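You operate a simulated robot arm through the tools that you are given. There is no shell and no other tool. Be economical: measure what you need, move in short steps, check, and stop when the job is done.

You are at the controls of a simulated two-armed robot. One attempt, no reset.

Task
Switch the airing box off, free and lift off its lid, and put the blue filter in the grey tray.
Fine: switch off before the teal and purple levers are turned free; the lid lies in the middle of the free space beside the box. Set down upright: what you pick out.

The check looks at the end state, three seconds after you hand in, the way a careful person would. Anything else that was tipped, shoved, dropped, spilled or broken makes it a failure. A push-on lid holds only when it is set on centred and level and pressed home; a screw cap is set on level and turned clockwise until tight.

Robot
Two 6-joint arms with two-finger parallel grippers on one trunk, on a base that drives. Base frame: it is fixed to the floor where the robot stands at the start and does not move with it; the origin is under the middle of the robot, x ahead of it, y to its left, z up; the surface under the hand at the start is at about z = 82. Readings come in cm, degrees, newtons and seconds.
The left shoulder is at the start at [6, 18.7, 124.7], the right one opposite. With the tool pointing down near the work surface each hand reaches from about 10 to 58 cm from the robot's upright axis, wherever it stands, measured 20 degrees to its own side. Places, roughly: airing box [60, -10, 90]; airing dial [60, 0, 90]; airing switch [40, 0, 90]; end lever [180, -410, 90]; force dial [160, -260, 90]; green switch [140, -270, 90]; inflow valve [130, -220, 90]; outflow valve [140, -220, 90]; press valve [170, -300, 90]; purple lever [50, -40, 100]; red stop [190, -430, 90]; shaker dial [120, -250, 90]; shaker switch [120, -240, 90]; silver turntable [100, -120, 90]; teal lever [40, -20, 100]; top of the loading table [80, -70, 80]. Payload 1.57 kg a hand.
Tool frame (each hand has its own): the origin (TCP) lies between the finger pads and is the grasp point; the fingertips stand 3 cm ahead of it; z points along the fingers, y is the line along which they close. The gripper opens to 11 cm. The fingers are 2.4 cm wide and 1.2 cm thick; the gripper's body (4.8 by 11.2 cm) begins 7.8 cm behind the TCP.
Orientation is told as [roll, pitch, yaw] about the base's x, y, z axes, in that order, counted from this pose: with the fingers straight down and closing along the base's y, the tool's x points along the base's -x, its y along +y and its z along -z.

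Tools
- The arms move only by the tool play_rows. It takes "left_series", "right_series" or both (then of equal length, played together; a hand with none holds still); each is a list of rows, each an object of numbers (a shift or turn left out is 0, a gripper value left out holds the last): "x", "y", "z": the shift along the tool's x, y, z in cm; "ax", "ay", "az": the turn, a rotation vector about the tool's x, y, z in degrees. In form: [{"x": .., "y": .., "z": .., "ax": .., "ay": .., "az": ..}, ...]. A call has 1 to 8 rows; each row shifts and turns the commanded pose from where the row before left it, along the tool's axes as they then stand. "left_fingers" and "right_fingers" are, for a hand that has rows, the opening in per cent of the stroke, from 0 (shut) to 100 (fully open), set as the call begins (left out, the last holds). Rows are played at 5 a second. More than 5 cm and 8.6 degrees between two rows, or a gripper value outside its range, and nothing of the call is played. A pose out of reach is approached as far as the arm can. The call stops where the force on the tool passes 40 N (or 10 N more than at its start, if that is more) or the arm is blocked; 0.2 s more then pass. The fingers move at their own pace (about 15.3 cm/s each) and stop on an object; they squeeze with about 31 N. The grip force told is the motor's: it shows also when the fingers shut on nothing. Time passes only in rows, and 0.2 s behind the last, so rows that do not move let the fingers close. It gives the time, the measured TCP pose, the force on the tool (base axes), the opening and the grip force at its end, in the units of the frame above (readings bear some noise), with the torque about the TCP (base axes, N m) and any sound that the robot's microphone picked up, and new pictures: "views" is both (left out), scene, wrist or none (wrist: the cameras of the hands that moved).
- Cameras (640 x 400 px; columns grow to the right, rows downward): "scene" is now at [1.31, -0.43, 177.92]; the picture's right is [-0.15, -0.99, 0.00], its down [-0.80, 0.12, -0.59] and it looks along [0.58, -0.09, -0.81] (base axes); focal length 287 px, centre (320, 200). "left" rides on the left gripper at [7, -1.6, -14.1] in its tool frame; the picture's right is [0.23, 0.97, 0.00], its down [-0.85, 0.20, -0.48] and it looks along [-0.47, 0.11, 0.88] (tool axes); focal length 222 px, centre (320, 200). "right" rides on the right gripper at [7, 1.6, -14.1] in its tool frame; the picture's right is [-0.23, 0.97, 0.00], its down [-0.86, -0.20, -0.48] and it looks along [-0.47, -0.11, 0.88] (tool axes); focal length 222 px, centre (320, 200).
- raise_lower(by): slides the trunk up (or, below 0, down) by that many cm; the arms and the scene camera ride with it, the base frame stays. It gives what a move gives, with no picture.
- roll_base(legs): drives the robot by 1 to 6 legs, each [ahead, left, turn to the left] in cm, cm and degrees, along the robot's own axes; the way and the turn of a leg run together, so that a leg with both is an arc; at most 150 cm and 180 degrees a leg. The arms and the cameras ride along, it lands a little off, and it stops where it bumps. It gives what a move gives, and a new picture of the scene camera.
- turn_head(pan, tilt): turns the head with the scene camera to pan (to the left, within 86 degrees either way) and tilt (down, from -29 to 69), counted from straight ahead of the robot. It gives what a move gives, and a new picture of the scene camera.
- pixel_to_xyz(camera, pixels): for up to 12 pixels [column, row] of the newest picture of that camera ("zoom" is the newest enlarged one), the place [x, y, z] in the base frame of the surface seen there, good to about 0.2 cm, but the place of the scene camera against the robot may be out by one fixed shift of up to 1.2 cm in any direction. No time passes.
- inspect(camera, box): a new picture of the part [left, top, right, bottom] of that camera's present view, enlarged. No time passes.
- close_job(): hands the job in; it is judged then, once.

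Go step by step. Measure first, check grasps and placings, and put right what went wrong. The budget is 80 turns and 260 pictures, counting those below and the enlarged ones. Unless the task says otherwise, let go and move clear before handing in, and close with one line.

The tools are called as a command line: name --argument value ..., lists and objects as JSON in quotes. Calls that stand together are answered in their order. play_rows: Moves the arms, as the interface text tells. Its arguments: {"type":"object","properties":{"left_series":{"type":"array"},"left_fingers":{"type":"number"},"right_series":{"type":"array"},"right_fingers":{"type":"number"},"views":{"type":"string","enum":["both","scene","wrist","none"]}},"required":[]} The other tools are called the same way: raise_lower (by) slides the trunk up or down; roll_base (legs) drives the base; turn_head (pan, tilt) turns the head that bears the scene camera; pixel_to_xyz (camera, pixels) gives the place of the surface under pixels of a picture; inspect (camera, box) takes an enlarged picture of a part of a camera's view; close_job () hands the job in.

At the start:

```text
clock: 0.0
left_tcp_pos: [40.51, 2.99, 132.12]
left_ee_rot: [0.0, 0.0, 0.0]
left_contact_force: [0.1, -0.4, 0.5]
left_ft_torque: [0.01, 0.02, -0.03]
left_finger_gap: 11.0
left_grip_force: 0.1
right_tcp_pos: [42.91, -36.28, 126.58]
right_ee_rot: [0.1, 0.1, 0.0]
right_contact_force: [0.1, 0.7, -0.9]
right_ft_torque: [0.02, 0.02, 0.02]
right_finger_gap: 11.01
right_grip_force: 0.1
trunk travel left (down, up): [-87.5, 11.5]
robot x, y, heading: [-0.17, -0.3, 0.0]
head pan, tilt: [-8.7, 54.0]
```

scene: 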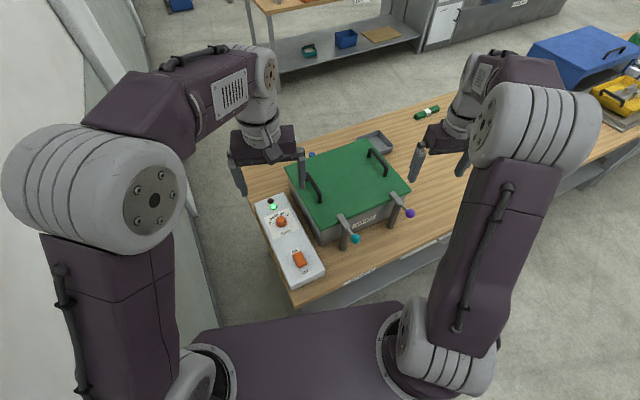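
right: 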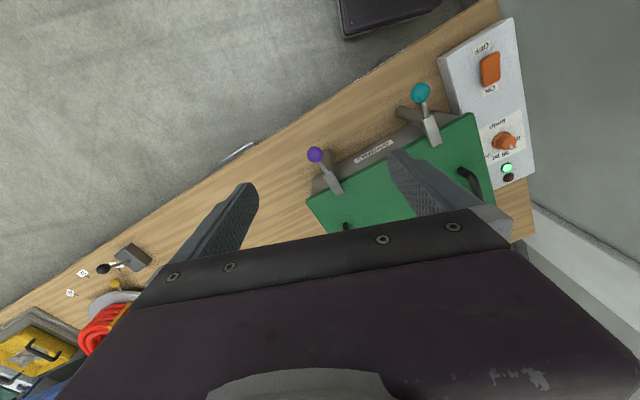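
left: 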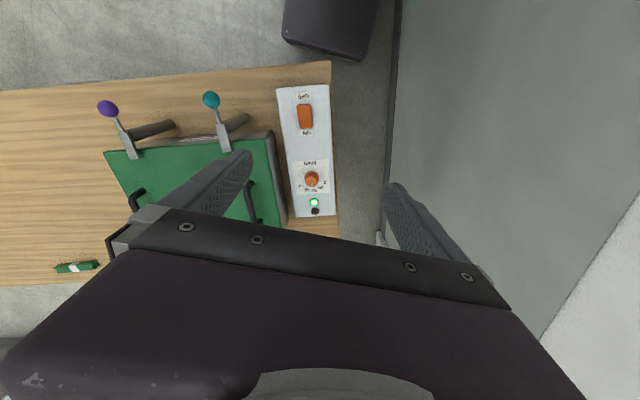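

The scene shows the box with its green lid (350,185), switch panel (290,240), teal lever (350,235) and purple lever (405,210). I'll enlarge and measure first.

inspect --camera "scene" --box '[230, 90, 450, 290]'

inspect --camera "left" --box '[80, 60, 360, 235]'

pixel_to_xyz --camera "scene" --pixels '[[300, 259], [281, 221], [355, 239], [410, 213], [341, 219], [394, 194], [287, 180], [364, 141], [409, 187], [330, 230], [376, 140], [312, 154]]'

pixel_to_xyz --camera "left" --pixels '[[305, 117], [305, 105], [305, 127], [312, 179], [211, 99], [226, 145], [108, 108], [131, 152], [138, 200], [252, 200], [76, 267], [220, 128]]'

```text
2.00 times, centred on (340, 190) of scene
```

zoom: 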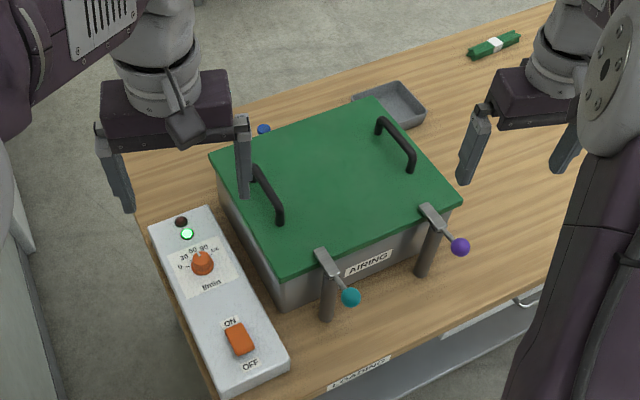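

```text
2.29 times, centred on (220, 148) of left
```

zoom: 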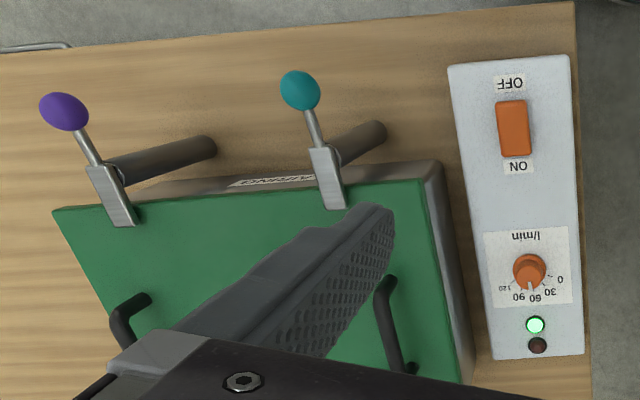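

```text
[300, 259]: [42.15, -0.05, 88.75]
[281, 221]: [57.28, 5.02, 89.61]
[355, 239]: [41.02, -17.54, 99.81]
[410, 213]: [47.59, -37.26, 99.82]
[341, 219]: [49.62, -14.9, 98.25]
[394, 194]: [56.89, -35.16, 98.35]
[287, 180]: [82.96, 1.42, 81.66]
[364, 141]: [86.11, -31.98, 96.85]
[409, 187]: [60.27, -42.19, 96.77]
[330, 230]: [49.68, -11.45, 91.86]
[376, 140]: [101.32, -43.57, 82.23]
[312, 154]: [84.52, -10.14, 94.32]
```

```text
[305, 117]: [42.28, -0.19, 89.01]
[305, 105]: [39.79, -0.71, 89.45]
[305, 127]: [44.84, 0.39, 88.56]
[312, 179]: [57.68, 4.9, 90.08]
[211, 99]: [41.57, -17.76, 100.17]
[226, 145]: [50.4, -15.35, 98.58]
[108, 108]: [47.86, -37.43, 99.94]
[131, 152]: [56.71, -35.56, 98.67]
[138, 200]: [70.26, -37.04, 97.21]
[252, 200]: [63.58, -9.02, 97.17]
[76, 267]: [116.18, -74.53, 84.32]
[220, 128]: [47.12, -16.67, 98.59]
```

The rocker is ON (near/OFF end at (305,105) stands higher, 89.45 against 88.56), and the green lamp is lit. I'll bring the shut left hand above the OFF end.

play_rows --left_series '[{"x": 0.6, "y": -3.7}, {"z": 5}, {"z": 5}, {"z": 5}, {"z": 5}, {"z": 5}, {"z": 5}, {"z": 5}]' --left_fingers 0 --views "wrist"

turn_head --pan -45 --tilt 40

```text
clock: 1.8
left_tcp_pos: [39.98, -0.8, 96.99]
left_ee_rot: [0.1, -0.1, 0.0]
left_contact_force: [0.1, 0.8, 0.0]
left_ft_torque: [-0.01, -0.02, -0.01]
left_finger_gap: 0.0
left_grip_force: 20.8
right_tcp_pos: [43.09, -36.23, 126.61]
right_ee_rot: [0.0, 0.1, -0.1]
right_contact_force: [-0.5, 1.1, 0.4]
right_ft_torque: [-0.01, -0.01, 0.02]
right_finger_gap: 11.0
right_grip_force: 0.1
trunk travel left (down, up): [-87.5, 11.5]
robot x, y, heading: [0.23, -0.02, 0.0]
head pan, tilt: [-8.7, 54.0]
```

left: 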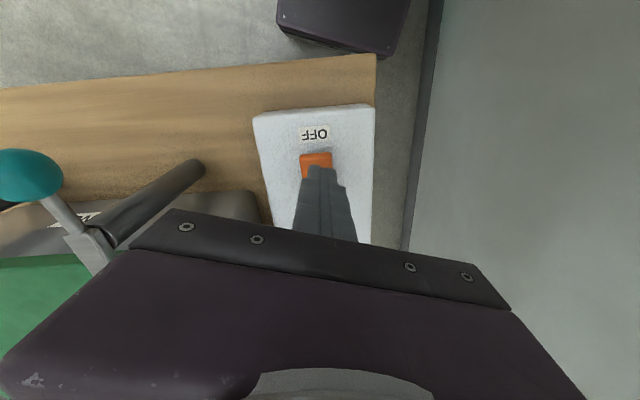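

```text
clock: 2.8
left_tcp_pos: [39.87, -0.83, 97.04]
left_ee_rot: [0.0, 0.0, 0.0]
left_contact_force: [-0.6, 0.3, 0.2]
left_ft_torque: [0.02, -0.02, -0.01]
left_finger_gap: 0.0
left_grip_force: 21.2
right_tcp_pos: [42.94, -36.31, 126.62]
right_ee_rot: [0.0, 0.0, 0.0]
right_contact_force: [-0.8, 0.6, -1.1]
right_ft_torque: [-0.02, -0.02, -0.02]
right_finger_gap: 10.99
right_grip_force: 0.0
trunk travel left (down, up): [-87.5, 11.5]
robot x, y, heading: [0.1, 0.11, -0.0]
head pan, tilt: [-45.0, 40.0]
```

scene: 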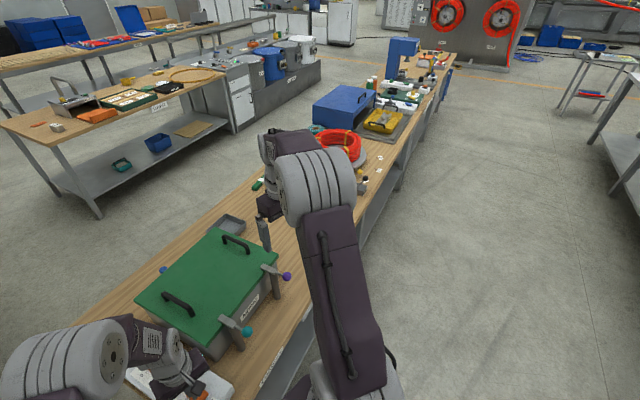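

The fingertips stand above the orange rocker's OFF end (318,160). Pressing down now.

play_rows --left_series '[{"z": 3.5}, {"z": 0.8}, {"z": 0.4}, {"z": 0.4}, {"z": 0.4}, {"z": 0.3}]' --views "wrist"

inspect --camera "scene" --box '[120, 150, 420, 340]'

```text
clock: 4.4
left_tcp_pos: [39.56, -0.84, 91.63]
left_ee_rot: [-0.1, -0.4, 0.0]
left_contact_force: [-14.6, 2.3, 36.9]
left_ft_torque: [0.37, 0.03, 0.14]
left_finger_gap: 0.01
left_grip_force: 21.4
right_tcp_pos: [42.36, -36.26, 126.86]
right_ee_rot: [0.0, -0.1, 0.0]
right_contact_force: [0.2, 0.2, -0.6]
right_ft_torque: [0.01, 0.02, 0.0]
right_finger_gap: 10.98
right_grip_force: 0.2
trunk travel left (down, up): [-87.5, 11.5]
robot x, y, heading: [-0.28, -0.42, 0.0]
head pan, tilt: [-45.0, 40.0]
stopped in row 6 (left hand): the force on the tool passed its limit at 44 N (the readings are from after the stop); the commanded pose is now the measured one
```

left: 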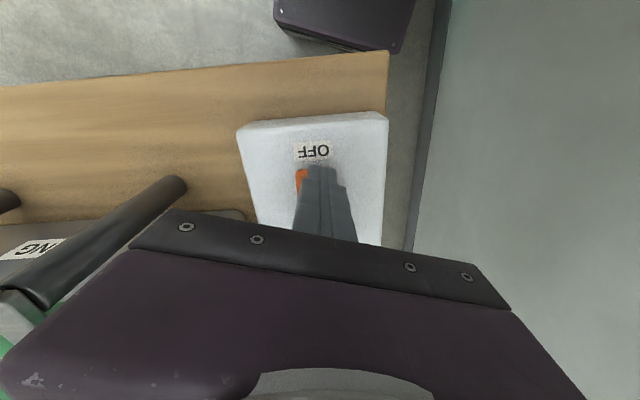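

```text
2.11 times, centred on (270, 245) of scene
```

zoom: 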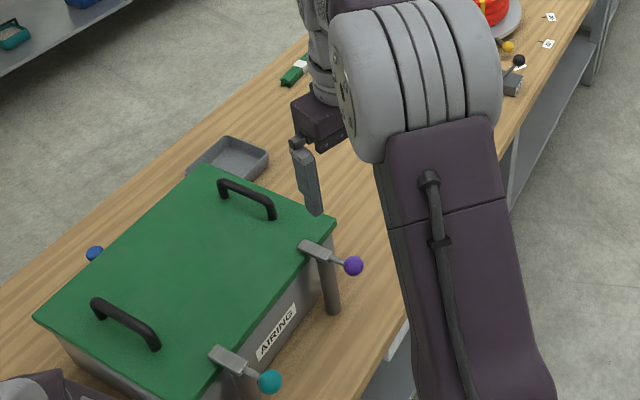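

The tip went to 88.6 with force, so the rocker likely tipped over; I'll rise and check lamp and rocker.

play_rows --left_series '[{"z": -4}, {"z": -5}, {"z": -5}, {"z": -5}, {"z": -5}, {"z": -5}]' --views "wrist"

turn_head --pan -25 --tilt 55

inspect --camera "left" --box '[80, 60, 360, 235]'

```text
clock: 5.8
left_tcp_pos: [39.73, -0.59, 120.47]
left_ee_rot: [-0.2, -0.3, 0.0]
left_contact_force: [-0.1, 1.0, -0.6]
left_ft_torque: [-0.01, -0.01, -0.01]
left_finger_gap: 0.04
left_grip_force: 21.1
right_tcp_pos: [42.72, -36.12, 126.67]
right_ee_rot: [0.0, -0.1, 0.0]
right_contact_force: [-0.6, 0.2, -0.6]
right_ft_torque: [0.05, -0.02, 0.0]
right_finger_gap: 11.0
right_grip_force: 0.0
trunk travel left (down, up): [-87.5, 11.5]
robot x, y, heading: [0.19, -0.11, -0.2]
head pan, tilt: [-45.0, 40.0]
```

left: 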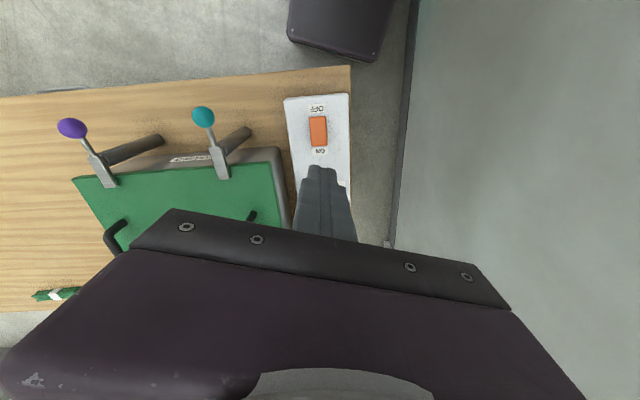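

```text
clock: 6.6
left_tcp_pos: [39.94, -0.67, 120.17]
left_ee_rot: [-0.1, -0.2, 0.0]
left_contact_force: [0.5, 0.2, 0.2]
left_ft_torque: [0.03, -0.01, -0.01]
left_finger_gap: 0.02
left_grip_force: 21.3
right_tcp_pos: [42.98, -36.38, 126.62]
right_ee_rot: [0.0, 0.0, 0.0]
right_contact_force: [0.4, -0.6, 0.5]
right_ft_torque: [-0.02, 0.02, 0.0]
right_finger_gap: 10.97
right_grip_force: 0.0
trunk travel left (down, up): [-87.5, 11.5]
robot x, y, heading: [0.15, 0.05, -0.0]
head pan, tilt: [-25.0, 55.0]
```

scene: 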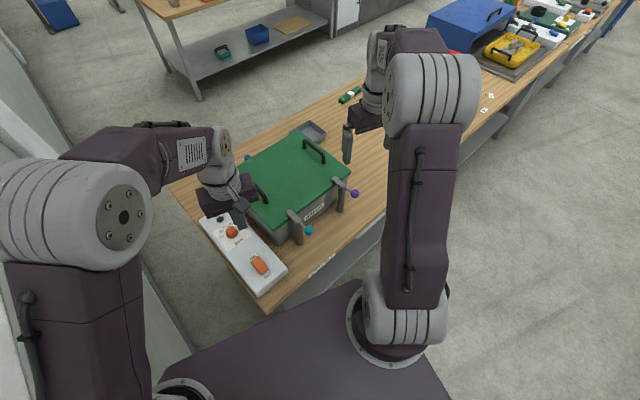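

```text
2.29 times, centred on (220, 148) of left
```

zoom: 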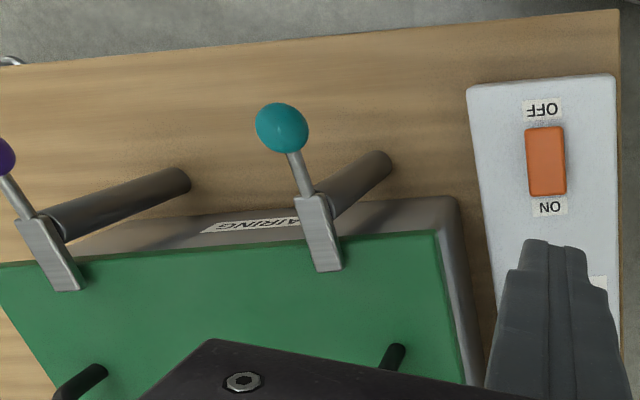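

The rocker looks changed; I'll confirm with heights and the lamp in an enlarged scene view.

inspect --camera "scene" --box '[190, 120, 370, 300]'

pixel_to_xyz --camera "left" --pixels '[[317, 120], [319, 142], [150, 142], [240, 134], [203, 118], [215, 152], [224, 174], [72, 128], [93, 162], [110, 183], [211, 130], [82, 145]]'

pixel_to_xyz --camera "scene" --pixels '[[262, 185], [266, 200], [304, 144], [324, 161], [313, 148], [293, 134], [349, 186], [240, 168], [248, 157], [308, 130], [275, 227], [350, 97]]'

```text
2.22 times, centred on (280, 210) of scene
```

zoom: 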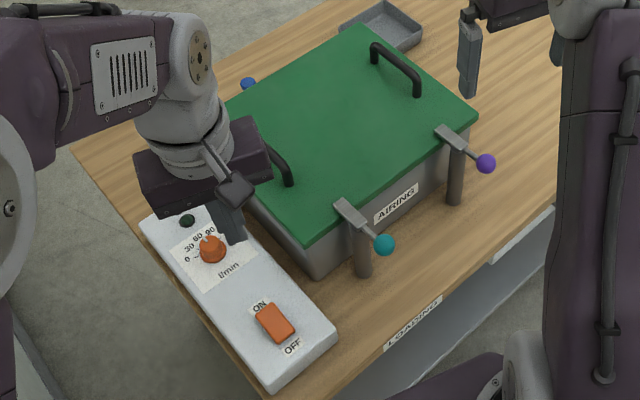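

```text
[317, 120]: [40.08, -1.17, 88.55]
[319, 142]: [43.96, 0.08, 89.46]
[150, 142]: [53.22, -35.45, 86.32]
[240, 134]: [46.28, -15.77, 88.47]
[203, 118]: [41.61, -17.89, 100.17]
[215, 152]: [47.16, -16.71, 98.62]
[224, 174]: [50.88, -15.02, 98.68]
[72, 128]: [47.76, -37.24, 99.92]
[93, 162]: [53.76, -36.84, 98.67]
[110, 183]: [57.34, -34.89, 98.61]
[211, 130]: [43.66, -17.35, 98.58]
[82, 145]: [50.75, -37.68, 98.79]
```

```text
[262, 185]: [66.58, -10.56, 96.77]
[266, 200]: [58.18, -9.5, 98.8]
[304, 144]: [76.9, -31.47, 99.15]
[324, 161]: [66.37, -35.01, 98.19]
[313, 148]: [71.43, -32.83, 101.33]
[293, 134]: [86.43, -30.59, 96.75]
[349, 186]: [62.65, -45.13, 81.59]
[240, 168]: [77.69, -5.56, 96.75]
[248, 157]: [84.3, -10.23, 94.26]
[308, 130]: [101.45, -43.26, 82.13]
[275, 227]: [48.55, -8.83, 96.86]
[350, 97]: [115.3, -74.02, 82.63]
```

OFF is confirmed: the ON end now stands higher (89.46 vs 88.55) and the lamp is dark. Now I take the left hand over the teal ball at [41.6,-17.8,99], yawed along the lever.

play_rows --left_series '[{"x": -0.425, "y": -4.3}, {"x": -0.425, "y": -4.3}, {"x": -0.425, "y": -4.3}, {"x": -0.425, "y": -4.3}, {"az": -6, "z": 3}, {"az": -6, "z": 3}, {"az": -6, "z": 3}, {"z": 3}]' --left_fingers 42 --views "wrist"

```text
clock: 8.4
left_tcp_pos: [41.78, -18.07, 108.4]
left_ee_rot: [-0.1, -0.3, 18.0]
left_contact_force: [-0.2, 0.0, -0.1]
left_ft_torque: [-0.02, 0.02, 0.01]
left_finger_gap: 4.61
left_grip_force: 0.1
right_tcp_pos: [43.03, -36.23, 126.52]
right_ee_rot: [0.0, 0.0, 0.0]
right_contact_force: [-0.8, 0.5, -0.4]
right_ft_torque: [0.01, -0.02, 0.01]
right_finger_gap: 11.02
right_grip_force: 0.1
trunk travel left (down, up): [-87.5, 11.5]
robot x, y, heading: [-0.11, -0.05, 0.1]
head pan, tilt: [-25.0, 55.0]
```

left: 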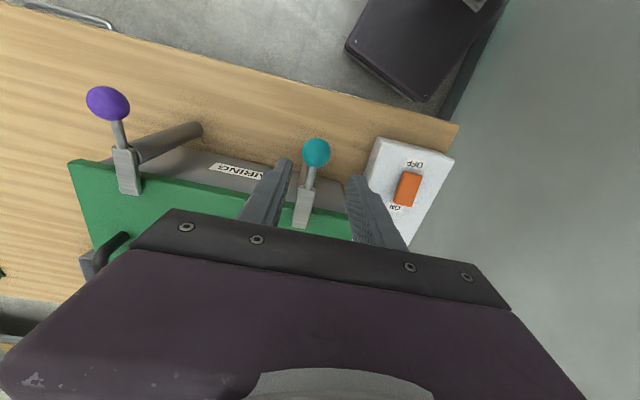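

The ball (317,152) lies centred between the fingers. I lower 8 cm to cage it.

play_rows --left_series '[{"z": 4}, {"z": 3.9}]' --views "both"

```text
clock: 9.0
left_tcp_pos: [41.85, -17.89, 100.53]
left_ee_rot: [-0.2, -0.2, 18.0]
left_contact_force: [-0.6, 0.1, -1.0]
left_ft_torque: [-0.01, 0.0, 0.0]
left_finger_gap: 4.64
left_grip_force: 0.0
right_tcp_pos: [43.11, -36.34, 126.63]
right_ee_rot: [0.1, 0.1, 0.0]
right_contact_force: [0.5, 0.0, 0.1]
right_ft_torque: [-0.02, 0.02, 0.04]
right_finger_gap: 11.01
right_grip_force: 0.1
trunk travel left (down, up): [-87.5, 11.5]
robot x, y, heading: [-0.03, -0.3, 0.0]
head pan, tilt: [-25.0, 55.0]
```

scene: 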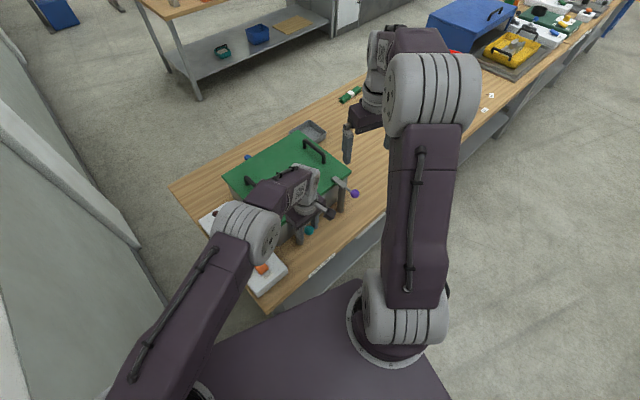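
left: 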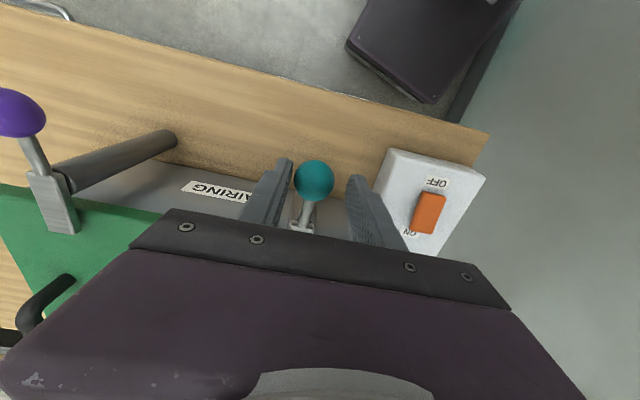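

The ball (315,180) is caged. I'll try turning the lever clockwise (ball toward the left), with force stop as the guard.

play_rows --left_series '[{"y": 0.8, "x": -0.06, "az": 8}, {"y": 0.8, "x": -0.06, "az": 8}, {"y": 0.8, "x": -0.06, "az": 8}, {"y": 0.8, "x": -0.06, "az": 8}]' --views "wrist"

```text
clock: 10.0
left_tcp_pos: [41.5, -15.0, 100.48]
left_ee_rot: [-0.1, -0.4, -14.0]
left_contact_force: [-0.3, -1.8, 0.2]
left_ft_torque: [-0.03, 0.03, 0.0]
left_finger_gap: 4.67
left_grip_force: 0.7
right_tcp_pos: [42.93, -36.25, 126.59]
right_ee_rot: [0.0, 0.0, -0.1]
right_contact_force: [1.1, -0.1, 0.0]
right_ft_torque: [0.0, 0.04, 0.02]
right_finger_gap: 11.02
right_grip_force: 0.1
trunk travel left (down, up): [-87.5, 11.5]
robot x, y, heading: [0.1, 0.39, 0.0]
head pan, tilt: [-25.0, 55.0]
```

left: 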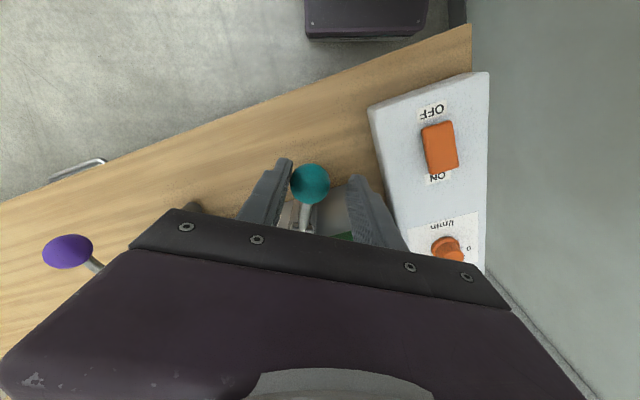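

The lever follows with only about 2 N. Continuing another 64°.

play_rows --left_series '[{"y": 0.8, "x": -0.06, "az": 8}, {"y": 0.8, "x": -0.06, "az": 8}, {"y": 0.8, "x": -0.06, "az": 8}, {"y": 0.8, "x": -0.06, "az": 8}, {"y": 0.8, "x": -0.06, "az": 8}, {"y": 0.8, "x": -0.06, "az": 8}, {"y": 0.8, "x": -0.06, "az": 8}, {"y": 0.8, "x": -0.06, "az": 8}]' --views "wrist"

```text
clock: 11.8
left_tcp_pos: [46.04, -10.79, 100.6]
left_ee_rot: [0.2, -0.2, -78.2]
left_contact_force: [-1.0, -0.3, -0.2]
left_ft_torque: [-0.01, 0.01, -0.03]
left_finger_gap: 4.66
left_grip_force: 0.4
right_tcp_pos: [42.94, -36.25, 126.69]
right_ee_rot: [0.0, 0.0, 0.0]
right_contact_force: [0.1, -0.3, -0.3]
right_ft_torque: [-0.02, -0.01, 0.0]
right_finger_gap: 11.0
right_grip_force: 0.1
trunk travel left (down, up): [-87.5, 11.5]
robot x, y, heading: [-0.32, 0.15, -0.2]
head pan, tilt: [-25.0, 55.0]
```

left: 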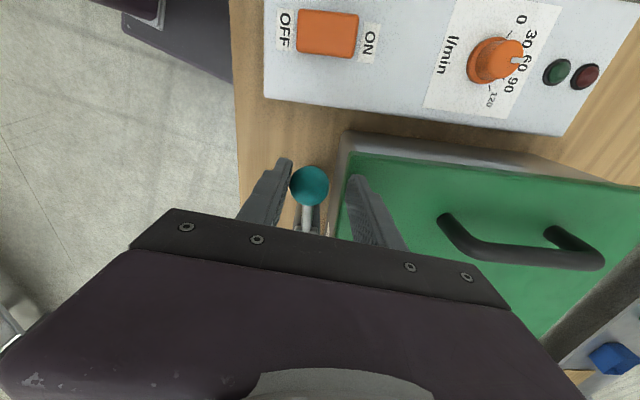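

The teal lever now lies along the box's front. One last nudge, then up and over to look; meanwhile the right hand heads for the purple ball [47.8,-37.3,99].

play_rows --left_series '[{"y": 0.6, "x": -0.06, "az": 6}, {"y": -0.3}, {"z": -4}, {"z": -5}, {"z": -5}, {"z": -5}]' --right_series '[{"az": -6}, {"az": -6}, {"az": -6}, {"x": -4.6, "y": 0.4}, {"z": 5}, {"z": 5}]' --right_fingers 42

```text
clock: 13.2
left_tcp_pos: [46.2, -10.55, 119.68]
left_ee_rot: [0.3, -0.1, -84.0]
left_contact_force: [-0.1, 0.3, 0.2]
left_ft_torque: [0.0, -0.01, 0.03]
left_finger_gap: 4.65
left_grip_force: 0.2
right_tcp_pos: [47.04, -34.51, 116.66]
right_ee_rot: [0.0, 0.1, 18.0]
right_contact_force: [-0.8, -0.5, 0.6]
right_ft_torque: [-0.01, -0.04, 0.0]
right_finger_gap: 4.61
right_grip_force: 0.0
trunk travel left (down, up): [-87.5, 11.5]
robot x, y, heading: [0.04, -0.08, 0.1]
head pan, tilt: [-25.0, 55.0]
```

scene: 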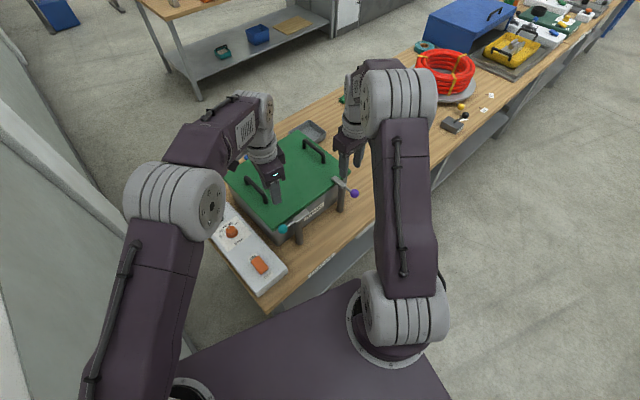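
right: 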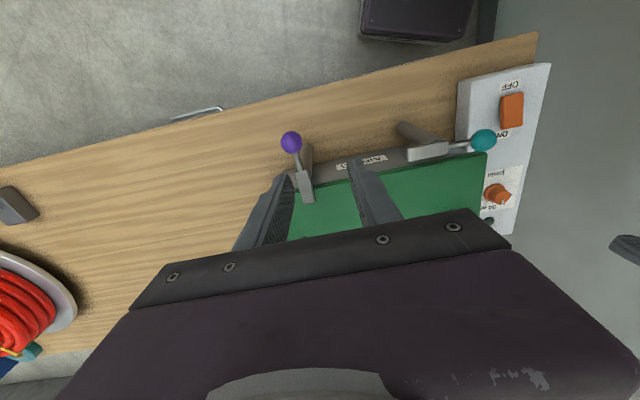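
left: 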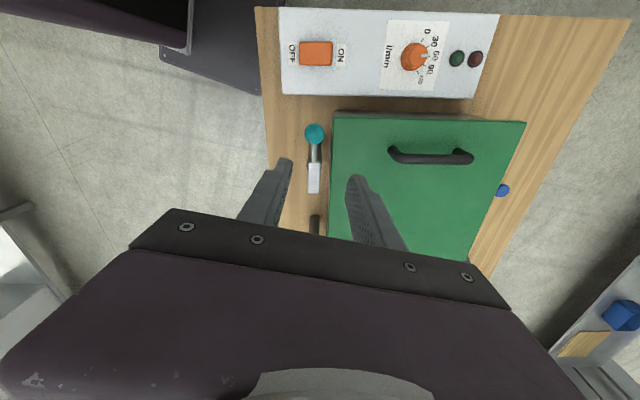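

The teal lever is free (left view (315,160) parallel to the lid edge). Now I place the right hand over the purple ball (291,142).

play_rows --right_series '[{"x": 0.1, "y": -3.0}, {"z": 5}, {"z": 3}]' --views "wrist"

pixel_to_xyz --camera "left" --pixels '[[503, 190], [431, 157], [395, 152], [465, 157], [335, 114], [522, 124], [315, 133], [314, 180]]'

inspect --camera "left" --box '[380, 100, 560, 220]'

```text
clock: 14.0
left_tcp_pos: [46.22, -10.5, 119.63]
left_ee_rot: [0.2, -0.2, -84.0]
left_contact_force: [-0.2, -0.2, 0.4]
left_ft_torque: [0.0, 0.0, -0.03]
left_finger_gap: 4.63
left_grip_force: 0.1
right_tcp_pos: [48.05, -37.36, 108.71]
right_ee_rot: [0.0, 0.0, 18.0]
right_contact_force: [-0.1, 0.2, 0.0]
right_ft_torque: [-0.03, 0.0, -0.01]
right_finger_gap: 4.6
right_grip_force: 0.1
trunk travel left (down, up): [-87.5, 11.5]
robot x, y, heading: [0.44, -0.17, -0.2]
head pan, tilt: [-25.0, 55.0]
```

right: 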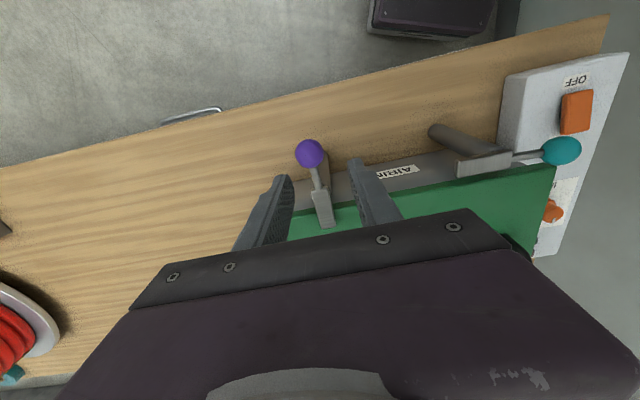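

```text
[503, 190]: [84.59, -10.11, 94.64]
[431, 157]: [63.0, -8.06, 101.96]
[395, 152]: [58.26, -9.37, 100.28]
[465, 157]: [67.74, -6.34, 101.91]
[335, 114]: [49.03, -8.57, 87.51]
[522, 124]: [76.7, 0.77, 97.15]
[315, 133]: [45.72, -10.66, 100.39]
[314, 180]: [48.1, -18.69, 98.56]
```

```text
3.33 times, centred on (470, 160) of left
```

zoom: 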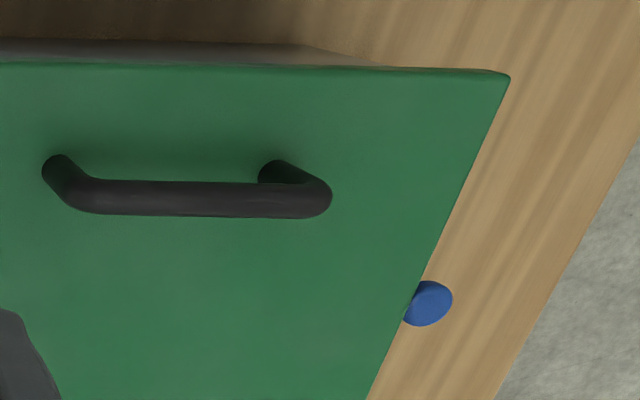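

The purple ball (309,153) sits between the fingers. Lower and try the clockwise turn.

play_rows --right_series '[{"z": 4}, {"z": 4.1}, {"y": 0.8, "x": -0.06, "az": 8}, {"y": 0.8, "x": -0.06, "az": 8}, {"y": 0.8, "x": -0.06, "az": 8}]' --views "wrist"

```text
clock: 15.2
left_tcp_pos: [46.41, -11.53, 119.45]
left_ee_rot: [0.2, 0.3, -84.2]
left_contact_force: [-0.2, -0.2, 0.7]
left_ft_torque: [-0.03, -0.03, -0.01]
left_finger_gap: 4.61
left_grip_force: 0.0
right_tcp_pos: [48.07, -36.09, 100.16]
right_ee_rot: [0.3, -0.2, -6.2]
right_contact_force: [9.3, -46.7, -4.8]
right_ft_torque: [-1.58, -0.72, 0.54]
right_finger_gap: 7.99
right_grip_force: 19.4
trunk travel left (down, up): [-87.5, 11.5]
robot x, y, heading: [0.01, -0.35, -0.0]
head pan, tilt: [-25.0, 55.0]
```

right: 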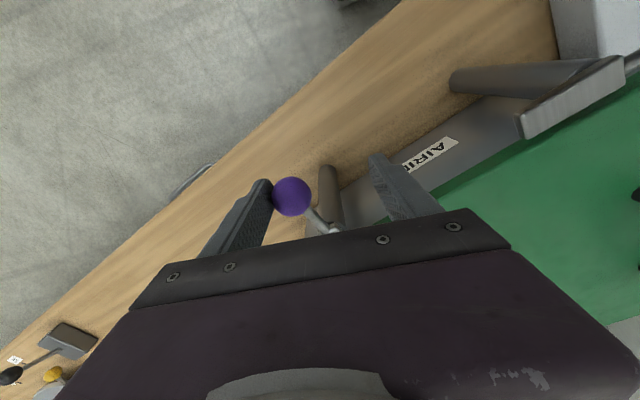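

It pushes back with 47 N: the purple lever does not turn this way. I back off and turn it the opposite way.

play_rows --right_series '[{"y": -0.8, "x": 0.06, "az": -8}, {"y": -0.8, "x": 0.06, "az": -8}, {"y": -0.8, "x": 0.06, "az": -8}]' --views "wrist" --right_fingers 42

inspect --camera "scene" --box '[210, 120, 390, 280]'

```text
clock: 16.0
left_tcp_pos: [46.29, -10.58, 119.62]
left_ee_rot: [0.2, -0.2, -84.1]
left_contact_force: [-0.6, 0.8, 0.0]
left_ft_torque: [-0.05, 0.03, 0.02]
left_finger_gap: 4.64
left_grip_force: 0.0
right_tcp_pos: [47.8, -37.25, 100.45]
right_ee_rot: [0.2, 0.1, 18.1]
right_contact_force: [-0.8, -13.1, -0.8]
right_ft_torque: [-0.18, 0.01, -0.13]
right_finger_gap: 5.7
right_grip_force: 6.3
trunk travel left (down, up): [-87.5, 11.5]
robot x, y, heading: [0.0, -0.23, 0.1]
head pan, tilt: [-25.0, 55.0]
```

right: 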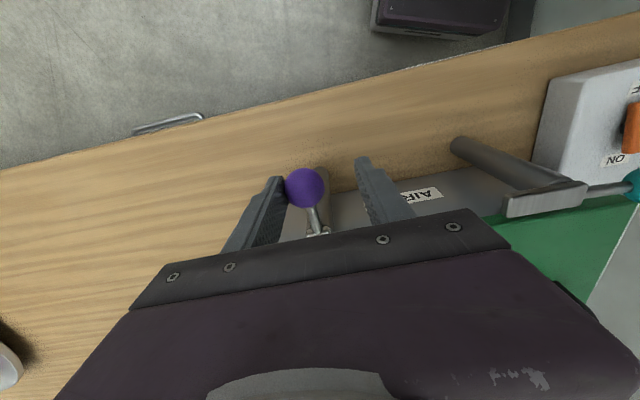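

```text
2.50 times, centred on (300, 200) of scene
```

zoom: 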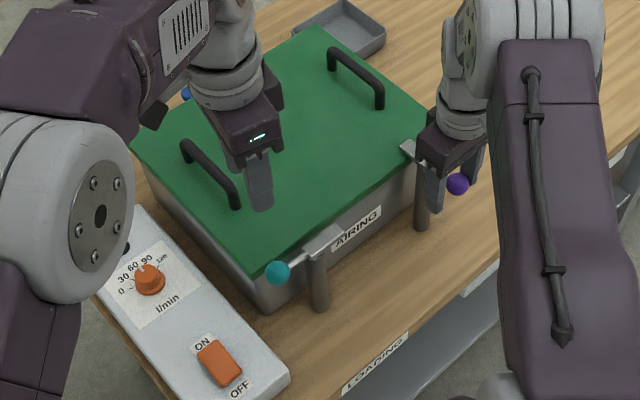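

The lever hasn't moved and the box looks unmoved. Now counter-clockwise (ball to the right).

play_rows --right_series '[{"y": -0.6, "x": 0.0, "az": -5}, {"y": -0.8, "x": -0.06, "az": -8}, {"y": -0.8, "x": -0.06, "az": -8}, {"y": -0.8, "x": -0.06, "az": -8}, {"y": -0.8, "x": -0.06, "az": -8}]' --views "wrist"

```text
clock: 17.2
left_tcp_pos: [46.33, -10.56, 119.53]
left_ee_rot: [0.2, -0.2, -84.0]
left_contact_force: [-0.1, -0.1, 0.5]
left_ft_torque: [0.0, -0.03, 0.0]
left_finger_gap: 4.63
left_grip_force: 0.0
right_tcp_pos: [49.87, -40.38, 100.52]
right_ee_rot: [0.0, 0.1, 55.1]
right_contact_force: [-1.4, 0.8, -0.2]
right_ft_torque: [-0.01, 0.03, -0.01]
right_finger_gap: 4.68
right_grip_force: 0.9
trunk travel left (down, up): [-87.5, 11.5]
robot x, y, heading: [-0.13, 0.28, -0.0]
head pan, tilt: [-25.0, 55.0]
```

right: 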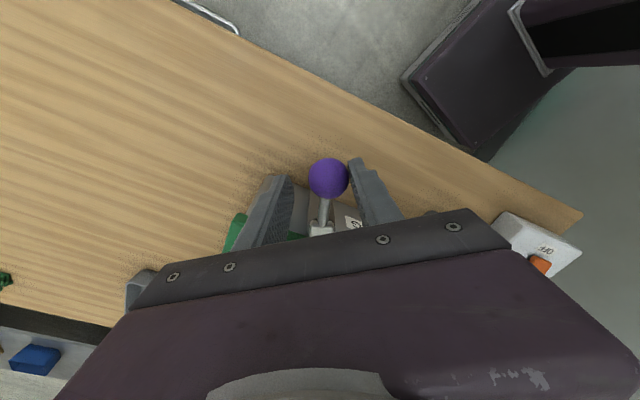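

It turns freely this way (about 1 N). Continuing to about 90°, then rising.

play_rows --right_series '[{"y": -0.8, "x": -0.06, "az": -8}, {"y": -0.8, "x": -0.06, "az": -8}, {"y": -0.8, "x": -0.06, "az": -8}, {"y": -0.8, "x": -0.06, "az": -8}, {"y": -0.8, "x": -0.06, "az": -8}, {"y": -0.8, "x": -0.06, "az": -8}]' --views "wrist"

play_rows --right_series '[{"y": 0.4}, {"z": -4}, {"z": -5}, {"z": -5}, {"z": -5}, {"z": -5}]' --views "both"

```text
clock: 18.6
left_tcp_pos: [46.34, -10.58, 119.66]
left_ee_rot: [0.2, -0.2, -84.0]
left_contact_force: [-0.8, 0.1, -0.5]
left_ft_torque: [0.0, 0.0, -0.01]
left_finger_gap: 4.6
left_grip_force: 0.0
right_tcp_pos: [54.21, -41.19, 100.51]
right_ee_rot: [0.1, -0.1, 103.1]
right_contact_force: [-1.1, 0.2, -0.3]
right_ft_torque: [0.03, 0.05, 0.01]
right_finger_gap: 4.67
right_grip_force: 0.1
trunk travel left (down, up): [-87.5, 11.5]
robot x, y, heading: [0.23, 0.24, 0.0]
head pan, tilt: [-25.0, 55.0]
```

right: 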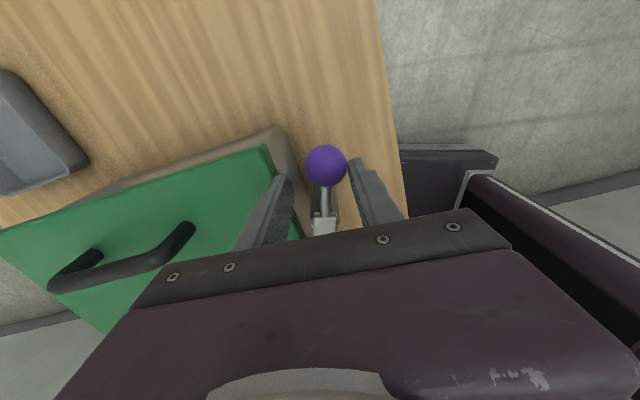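

```text
clock: 20.0
left_tcp_pos: [46.29, -10.53, 119.6]
left_ee_rot: [0.3, -0.2, -83.9]
left_contact_force: [0.5, 0.1, -0.5]
left_ft_torque: [0.0, -0.03, 0.04]
left_finger_gap: 4.62
left_grip_force: 0.1
right_tcp_pos: [52.95, -40.78, 124.16]
right_ee_rot: [0.0, -0.1, 103.0]
right_contact_force: [-0.8, -0.3, 0.6]
right_ft_torque: [-0.01, -0.04, -0.01]
right_finger_gap: 4.62
right_grip_force: 0.1
right hand out of reach, approached as far as the arm can: row 6
trunk travel left (down, up): [-87.5, 11.5]
robot x, y, heading: [0.11, -0.17, -0.1]
head pan, tilt: [-25.0, 55.0]
```

scene: 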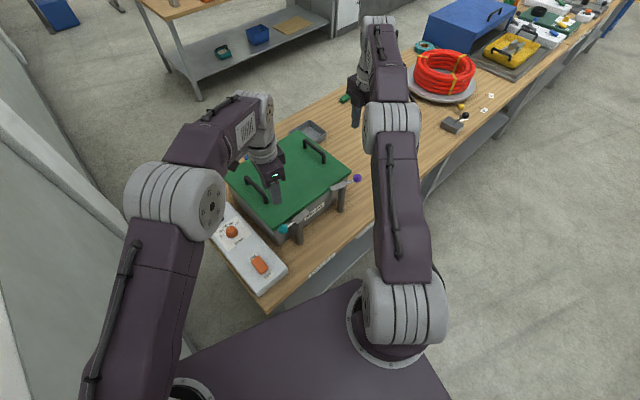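
right: 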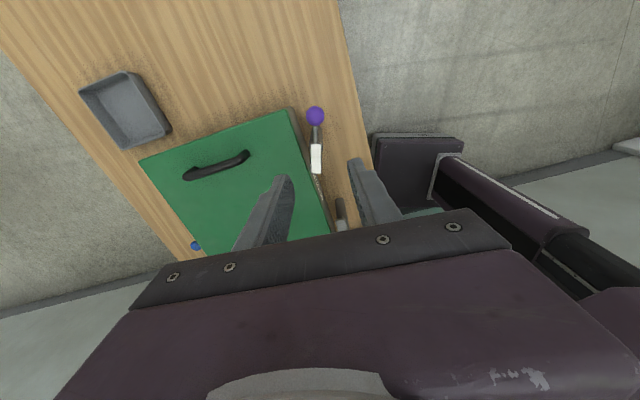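

Both levers lie along the box front now. I check the blue knob behind the box (196,245), plus points for the handles, lid and tray.

inspect --camera "right" --box '[70, 60, 350, 260]'

pixel_to_xyz --camera "right" --pixels '[[196, 245], [193, 172], [217, 167], [243, 157], [143, 160], [286, 112], [316, 117], [317, 160], [83, 88], [165, 132], [125, 150], [128, 108]]'

turn_head --pan -40 --tilt 45

```text
2.00 times, centred on (210, 160) of right
```

zoom: 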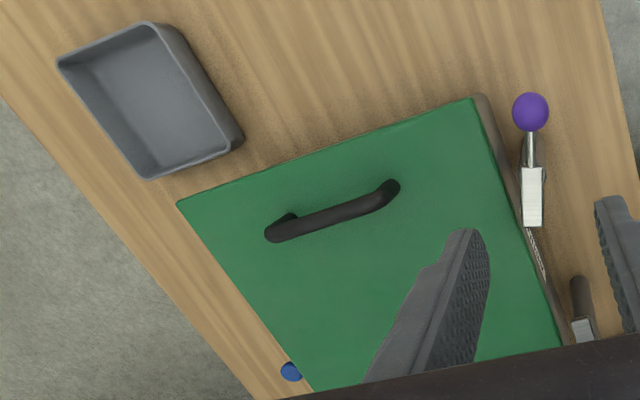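

```text
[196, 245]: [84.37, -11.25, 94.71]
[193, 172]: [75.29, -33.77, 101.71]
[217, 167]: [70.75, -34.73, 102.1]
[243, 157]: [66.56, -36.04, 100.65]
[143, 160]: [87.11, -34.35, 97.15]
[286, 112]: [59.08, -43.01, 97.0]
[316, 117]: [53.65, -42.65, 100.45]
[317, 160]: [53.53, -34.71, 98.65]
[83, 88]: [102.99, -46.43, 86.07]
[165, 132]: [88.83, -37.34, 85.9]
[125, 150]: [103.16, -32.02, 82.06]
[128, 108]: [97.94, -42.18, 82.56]
```

```text
clock: 20.8
left_tcp_pos: [46.29, -10.57, 119.76]
left_ee_rot: [0.2, -0.2, -84.0]
left_contact_force: [0.7, -0.3, 0.6]
left_ft_torque: [-0.01, 0.03, 0.02]
left_finger_gap: 4.61
left_grip_force: 0.0
right_tcp_pos: [53.05, -40.92, 124.1]
right_ee_rot: [0.0, 0.0, 102.9]
right_contact_force: [1.0, 0.3, 0.3]
right_ft_torque: [0.0, 0.01, 0.03]
right_finger_gap: 4.63
right_grip_force: 0.0
trunk travel left (down, up): [-87.5, 11.5]
robot x, y, heading: [0.3, 0.2, -0.1]
head pan, tilt: [-40.0, 45.0]
```

scene: 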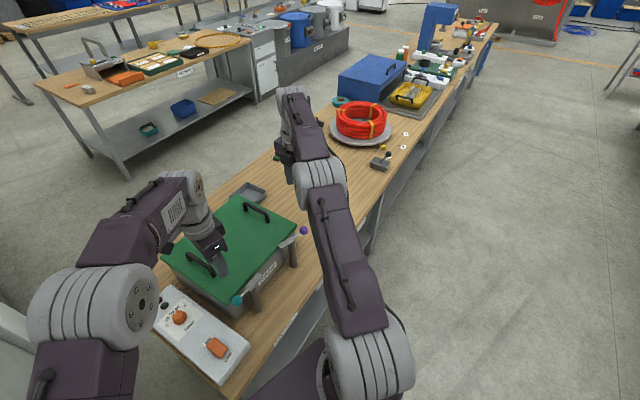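

I'll extend the left hand over the far side for a view of the blue knob, and measure the free space on the table.

play_rows --left_series '[{"y": 4.8, "z": -0.5}, {"y": 4.8}, {"y": 4.8}, {"y": 4.8, "x": 1}, {"y": 4.8, "x": 1}, {"y": 4.8, "x": 1}]' --views "wrist"

inspect --camera "scene" --box '[220, 70, 460, 260]'

pixel_to_xyz --camera "scene" --pixels '[[384, 190], [399, 160], [352, 245], [250, 164], [276, 157], [333, 134], [374, 146], [388, 138], [380, 163], [405, 133], [404, 146], [265, 190]]'

```text
clock: 22.2
left_tcp_pos: [56.04, -0.38, 118.63]
left_ee_rot: [0.3, -0.3, -84.1]
left_contact_force: [-0.4, -0.3, -0.3]
left_ft_torque: [0.01, -0.03, -0.02]
left_finger_gap: 4.62
left_grip_force: 0.0
left hand out of reach, approached as far as the arm can: row 2, 3, 4, 5, 6
right_tcp_pos: [53.02, -40.86, 124.25]
right_ee_rot: [0.0, 0.1, 102.9]
right_contact_force: [-1.0, -0.2, -0.4]
right_ft_torque: [0.0, -0.02, -0.04]
right_finger_gap: 4.61
right_grip_force: 0.2
trunk travel left (down, up): [-87.5, 11.5]
robot x, y, heading: [0.21, -0.49, 0.0]
head pan, tilt: [-40.0, 45.0]
```

left: 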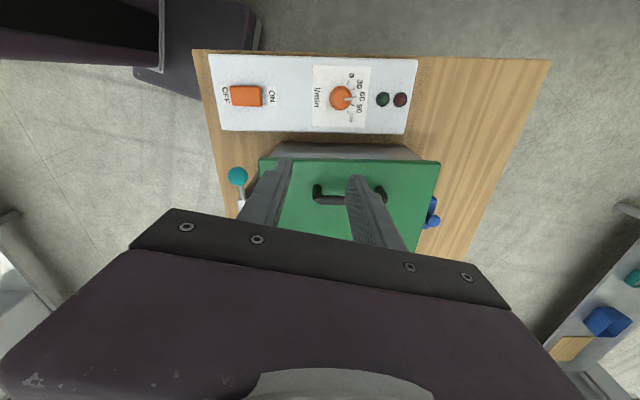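

```text
2.11 times, centred on (340, 165) of scene
```

zoom: 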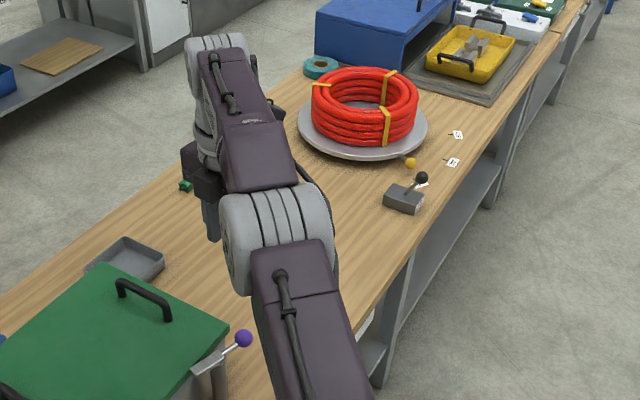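

```text
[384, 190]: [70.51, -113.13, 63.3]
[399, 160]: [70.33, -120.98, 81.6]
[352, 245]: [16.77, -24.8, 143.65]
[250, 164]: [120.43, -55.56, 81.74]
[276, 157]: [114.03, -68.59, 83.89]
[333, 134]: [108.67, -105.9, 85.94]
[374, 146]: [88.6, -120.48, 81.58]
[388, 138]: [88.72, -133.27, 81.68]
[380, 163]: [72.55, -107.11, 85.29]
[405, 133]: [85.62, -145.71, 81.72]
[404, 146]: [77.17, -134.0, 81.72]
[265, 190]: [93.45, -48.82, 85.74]
```

inspect --camera "left" --box '[380, 150, 480, 260]'

pixel_to_xyz --camera "left" --pixels '[[433, 203], [433, 222], [549, 62], [470, 255], [440, 165], [375, 192], [316, 190], [345, 200]]'

```text
3.64 times, centred on (430, 205) of left
```

zoom: 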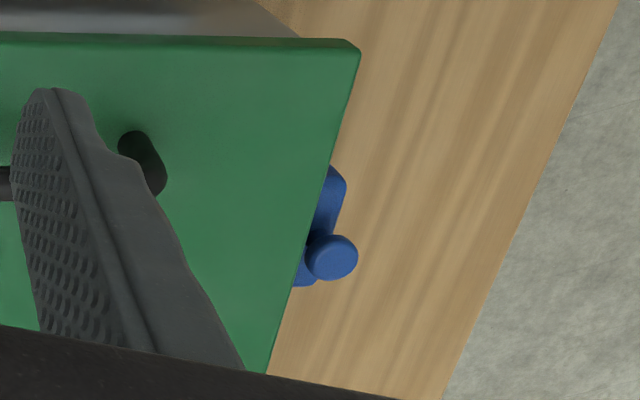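

```text
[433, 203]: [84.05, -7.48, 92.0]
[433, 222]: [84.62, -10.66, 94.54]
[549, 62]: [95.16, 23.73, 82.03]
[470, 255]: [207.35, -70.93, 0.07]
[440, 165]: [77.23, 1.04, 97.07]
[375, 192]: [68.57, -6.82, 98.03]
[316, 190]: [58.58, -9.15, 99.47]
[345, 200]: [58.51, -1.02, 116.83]
```

A blue plate with a knob sits at the box's back (433,203)/(433,222); it may be a rear latch. I need a better view, so I check how far the base is from the table edge.

pixel_to_xyz --camera "left" --pixels '[[255, 45], [240, 10], [195, 52], [210, 120], [228, 210], [140, 70], [165, 60], [260, 15], [185, 60], [215, 90]]'

inspect --camera "left" --box '[100, 0, 420, 200]'

```text
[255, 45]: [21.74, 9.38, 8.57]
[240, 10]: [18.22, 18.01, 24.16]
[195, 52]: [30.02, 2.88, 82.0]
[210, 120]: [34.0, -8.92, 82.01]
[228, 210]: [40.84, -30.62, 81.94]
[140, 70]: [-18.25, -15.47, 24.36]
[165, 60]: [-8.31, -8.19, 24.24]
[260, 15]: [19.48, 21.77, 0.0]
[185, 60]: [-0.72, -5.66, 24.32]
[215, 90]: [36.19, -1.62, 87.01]
```

```text
2.00 times, centred on (260, 100) of left
```

zoom: 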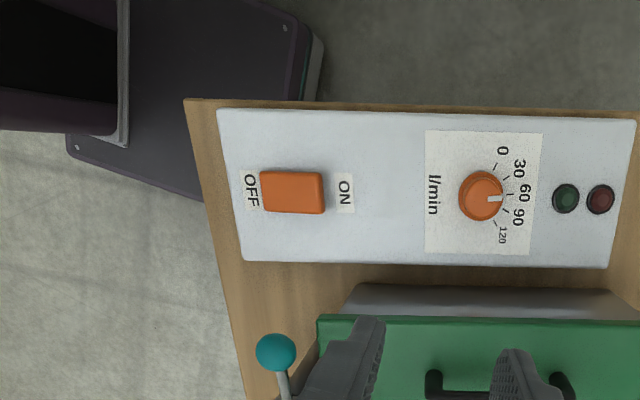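

The right handle [70.8,-34.7] lies beyond reach, so I square up to the box: turn 20° left, then shift right along the table edge to about [20.5,-37.5].

roll_base --legs '[[0, 0, 20], [6.4, -42.3, 0]]'

turn_head --pan 0 --tilt 50

```text
clock: 25.9
left_tcp_pos: [73.26, -19.12, 118.56]
left_ee_rot: [0.2, -0.2, -64.2]
left_contact_force: [0.1, 0.7, 0.3]
left_ft_torque: [-0.04, -0.03, 0.0]
left_finger_gap: 4.61
left_grip_force: 0.1
right_tcp_pos: [84.21, -58.2, 124.22]
right_ee_rot: [0.1, 0.2, 122.8]
right_contact_force: [-0.8, 0.7, 0.0]
right_ft_torque: [0.03, 0.01, -0.03]
right_finger_gap: 4.63
right_grip_force: 0.0
trunk travel left (down, up): [-87.5, 11.5]
robot x, y, heading: [20.53, -37.67, 19.7]
head pan, tilt: [-40.0, 45.0]
```

scene: 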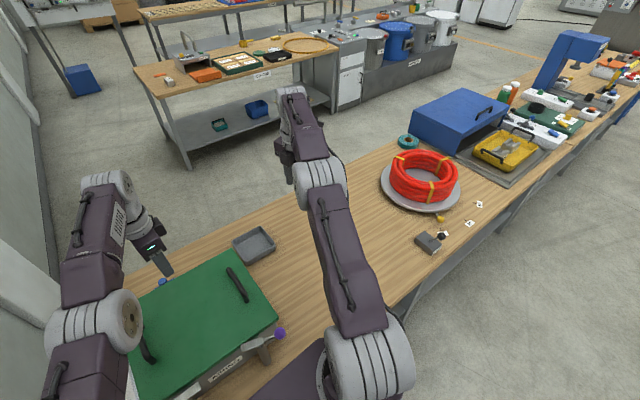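

```text
clock: 27.0
left_tcp_pos: [73.36, -19.25, 118.56]
left_ee_rot: [0.2, -0.2, -64.2]
left_contact_force: [0.2, -0.9, -0.4]
left_ft_torque: [0.02, 0.03, -0.04]
left_finger_gap: 4.65
left_grip_force: 0.1
right_tcp_pos: [84.36, -58.34, 124.14]
right_ee_rot: [0.1, 0.0, 122.7]
right_contact_force: [0.2, -0.1, 0.0]
right_ft_torque: [0.03, -0.01, 0.02]
right_finger_gap: 4.63
right_grip_force: 0.0
trunk travel left (down, up): [-87.5, 11.5]
robot x, y, heading: [20.57, -37.68, 19.7]
head pan, tilt: [0.0, 50.0]
```

scene: 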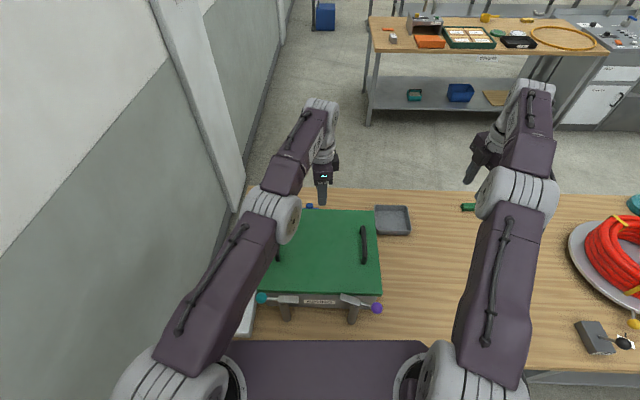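

Good frontal view. I'll move the right hand toward the back of the box for a look at the blue knob with its camera, the left hand moving out of the way.

play_rows --right_series '[{"x": -3.9, "y": -2.5}, {"x": -3.9, "y": -2.5}, {"x": -3.9, "y": -2.5}, {"x": -3.9, "y": -2.5}, {"x": -3.9, "y": -2.5}]' --left_series '[{"x": 2.85, "y": -0.85}, {"x": 2.85, "y": -0.85}, {"x": 2.85, "y": -0.85}, {"x": 2.85, "y": -0.85}, {"x": 2.85, "y": -0.85}]' --views "wrist"

```text
clock: 28.2
left_tcp_pos: [71.03, -7.11, 122.24]
left_ee_rot: [0.1, -0.2, -64.2]
left_contact_force: [1.0, 1.3, 0.0]
left_ft_torque: [-0.05, -0.02, -0.02]
left_finger_gap: 4.62
left_grip_force: 0.1
left hand out of reach, approached as far as the arm can: row 1, 2, 3, 4, 5
right_tcp_pos: [81.68, -35.54, 123.82]
right_ee_rot: [-0.1, 0.2, 122.7]
right_contact_force: [0.3, 0.4, 0.3]
right_ft_torque: [0.0, 0.0, 0.0]
right_finger_gap: 4.63
right_grip_force: 0.0
right hand out of reach, approached as far as the arm can: row 4, 5
trunk travel left (down, up): [-87.5, 11.5]
robot x, y, heading: [19.92, -37.64, 19.9]
head pan, tilt: [0.0, 50.0]
```

right: 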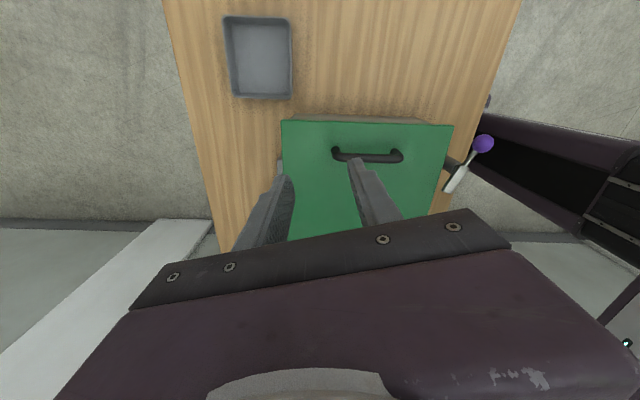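
left: 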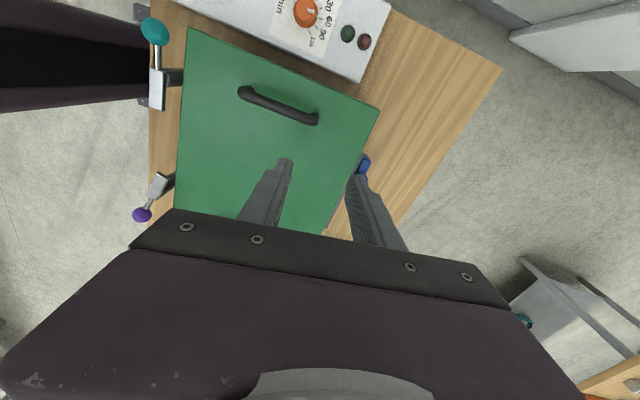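

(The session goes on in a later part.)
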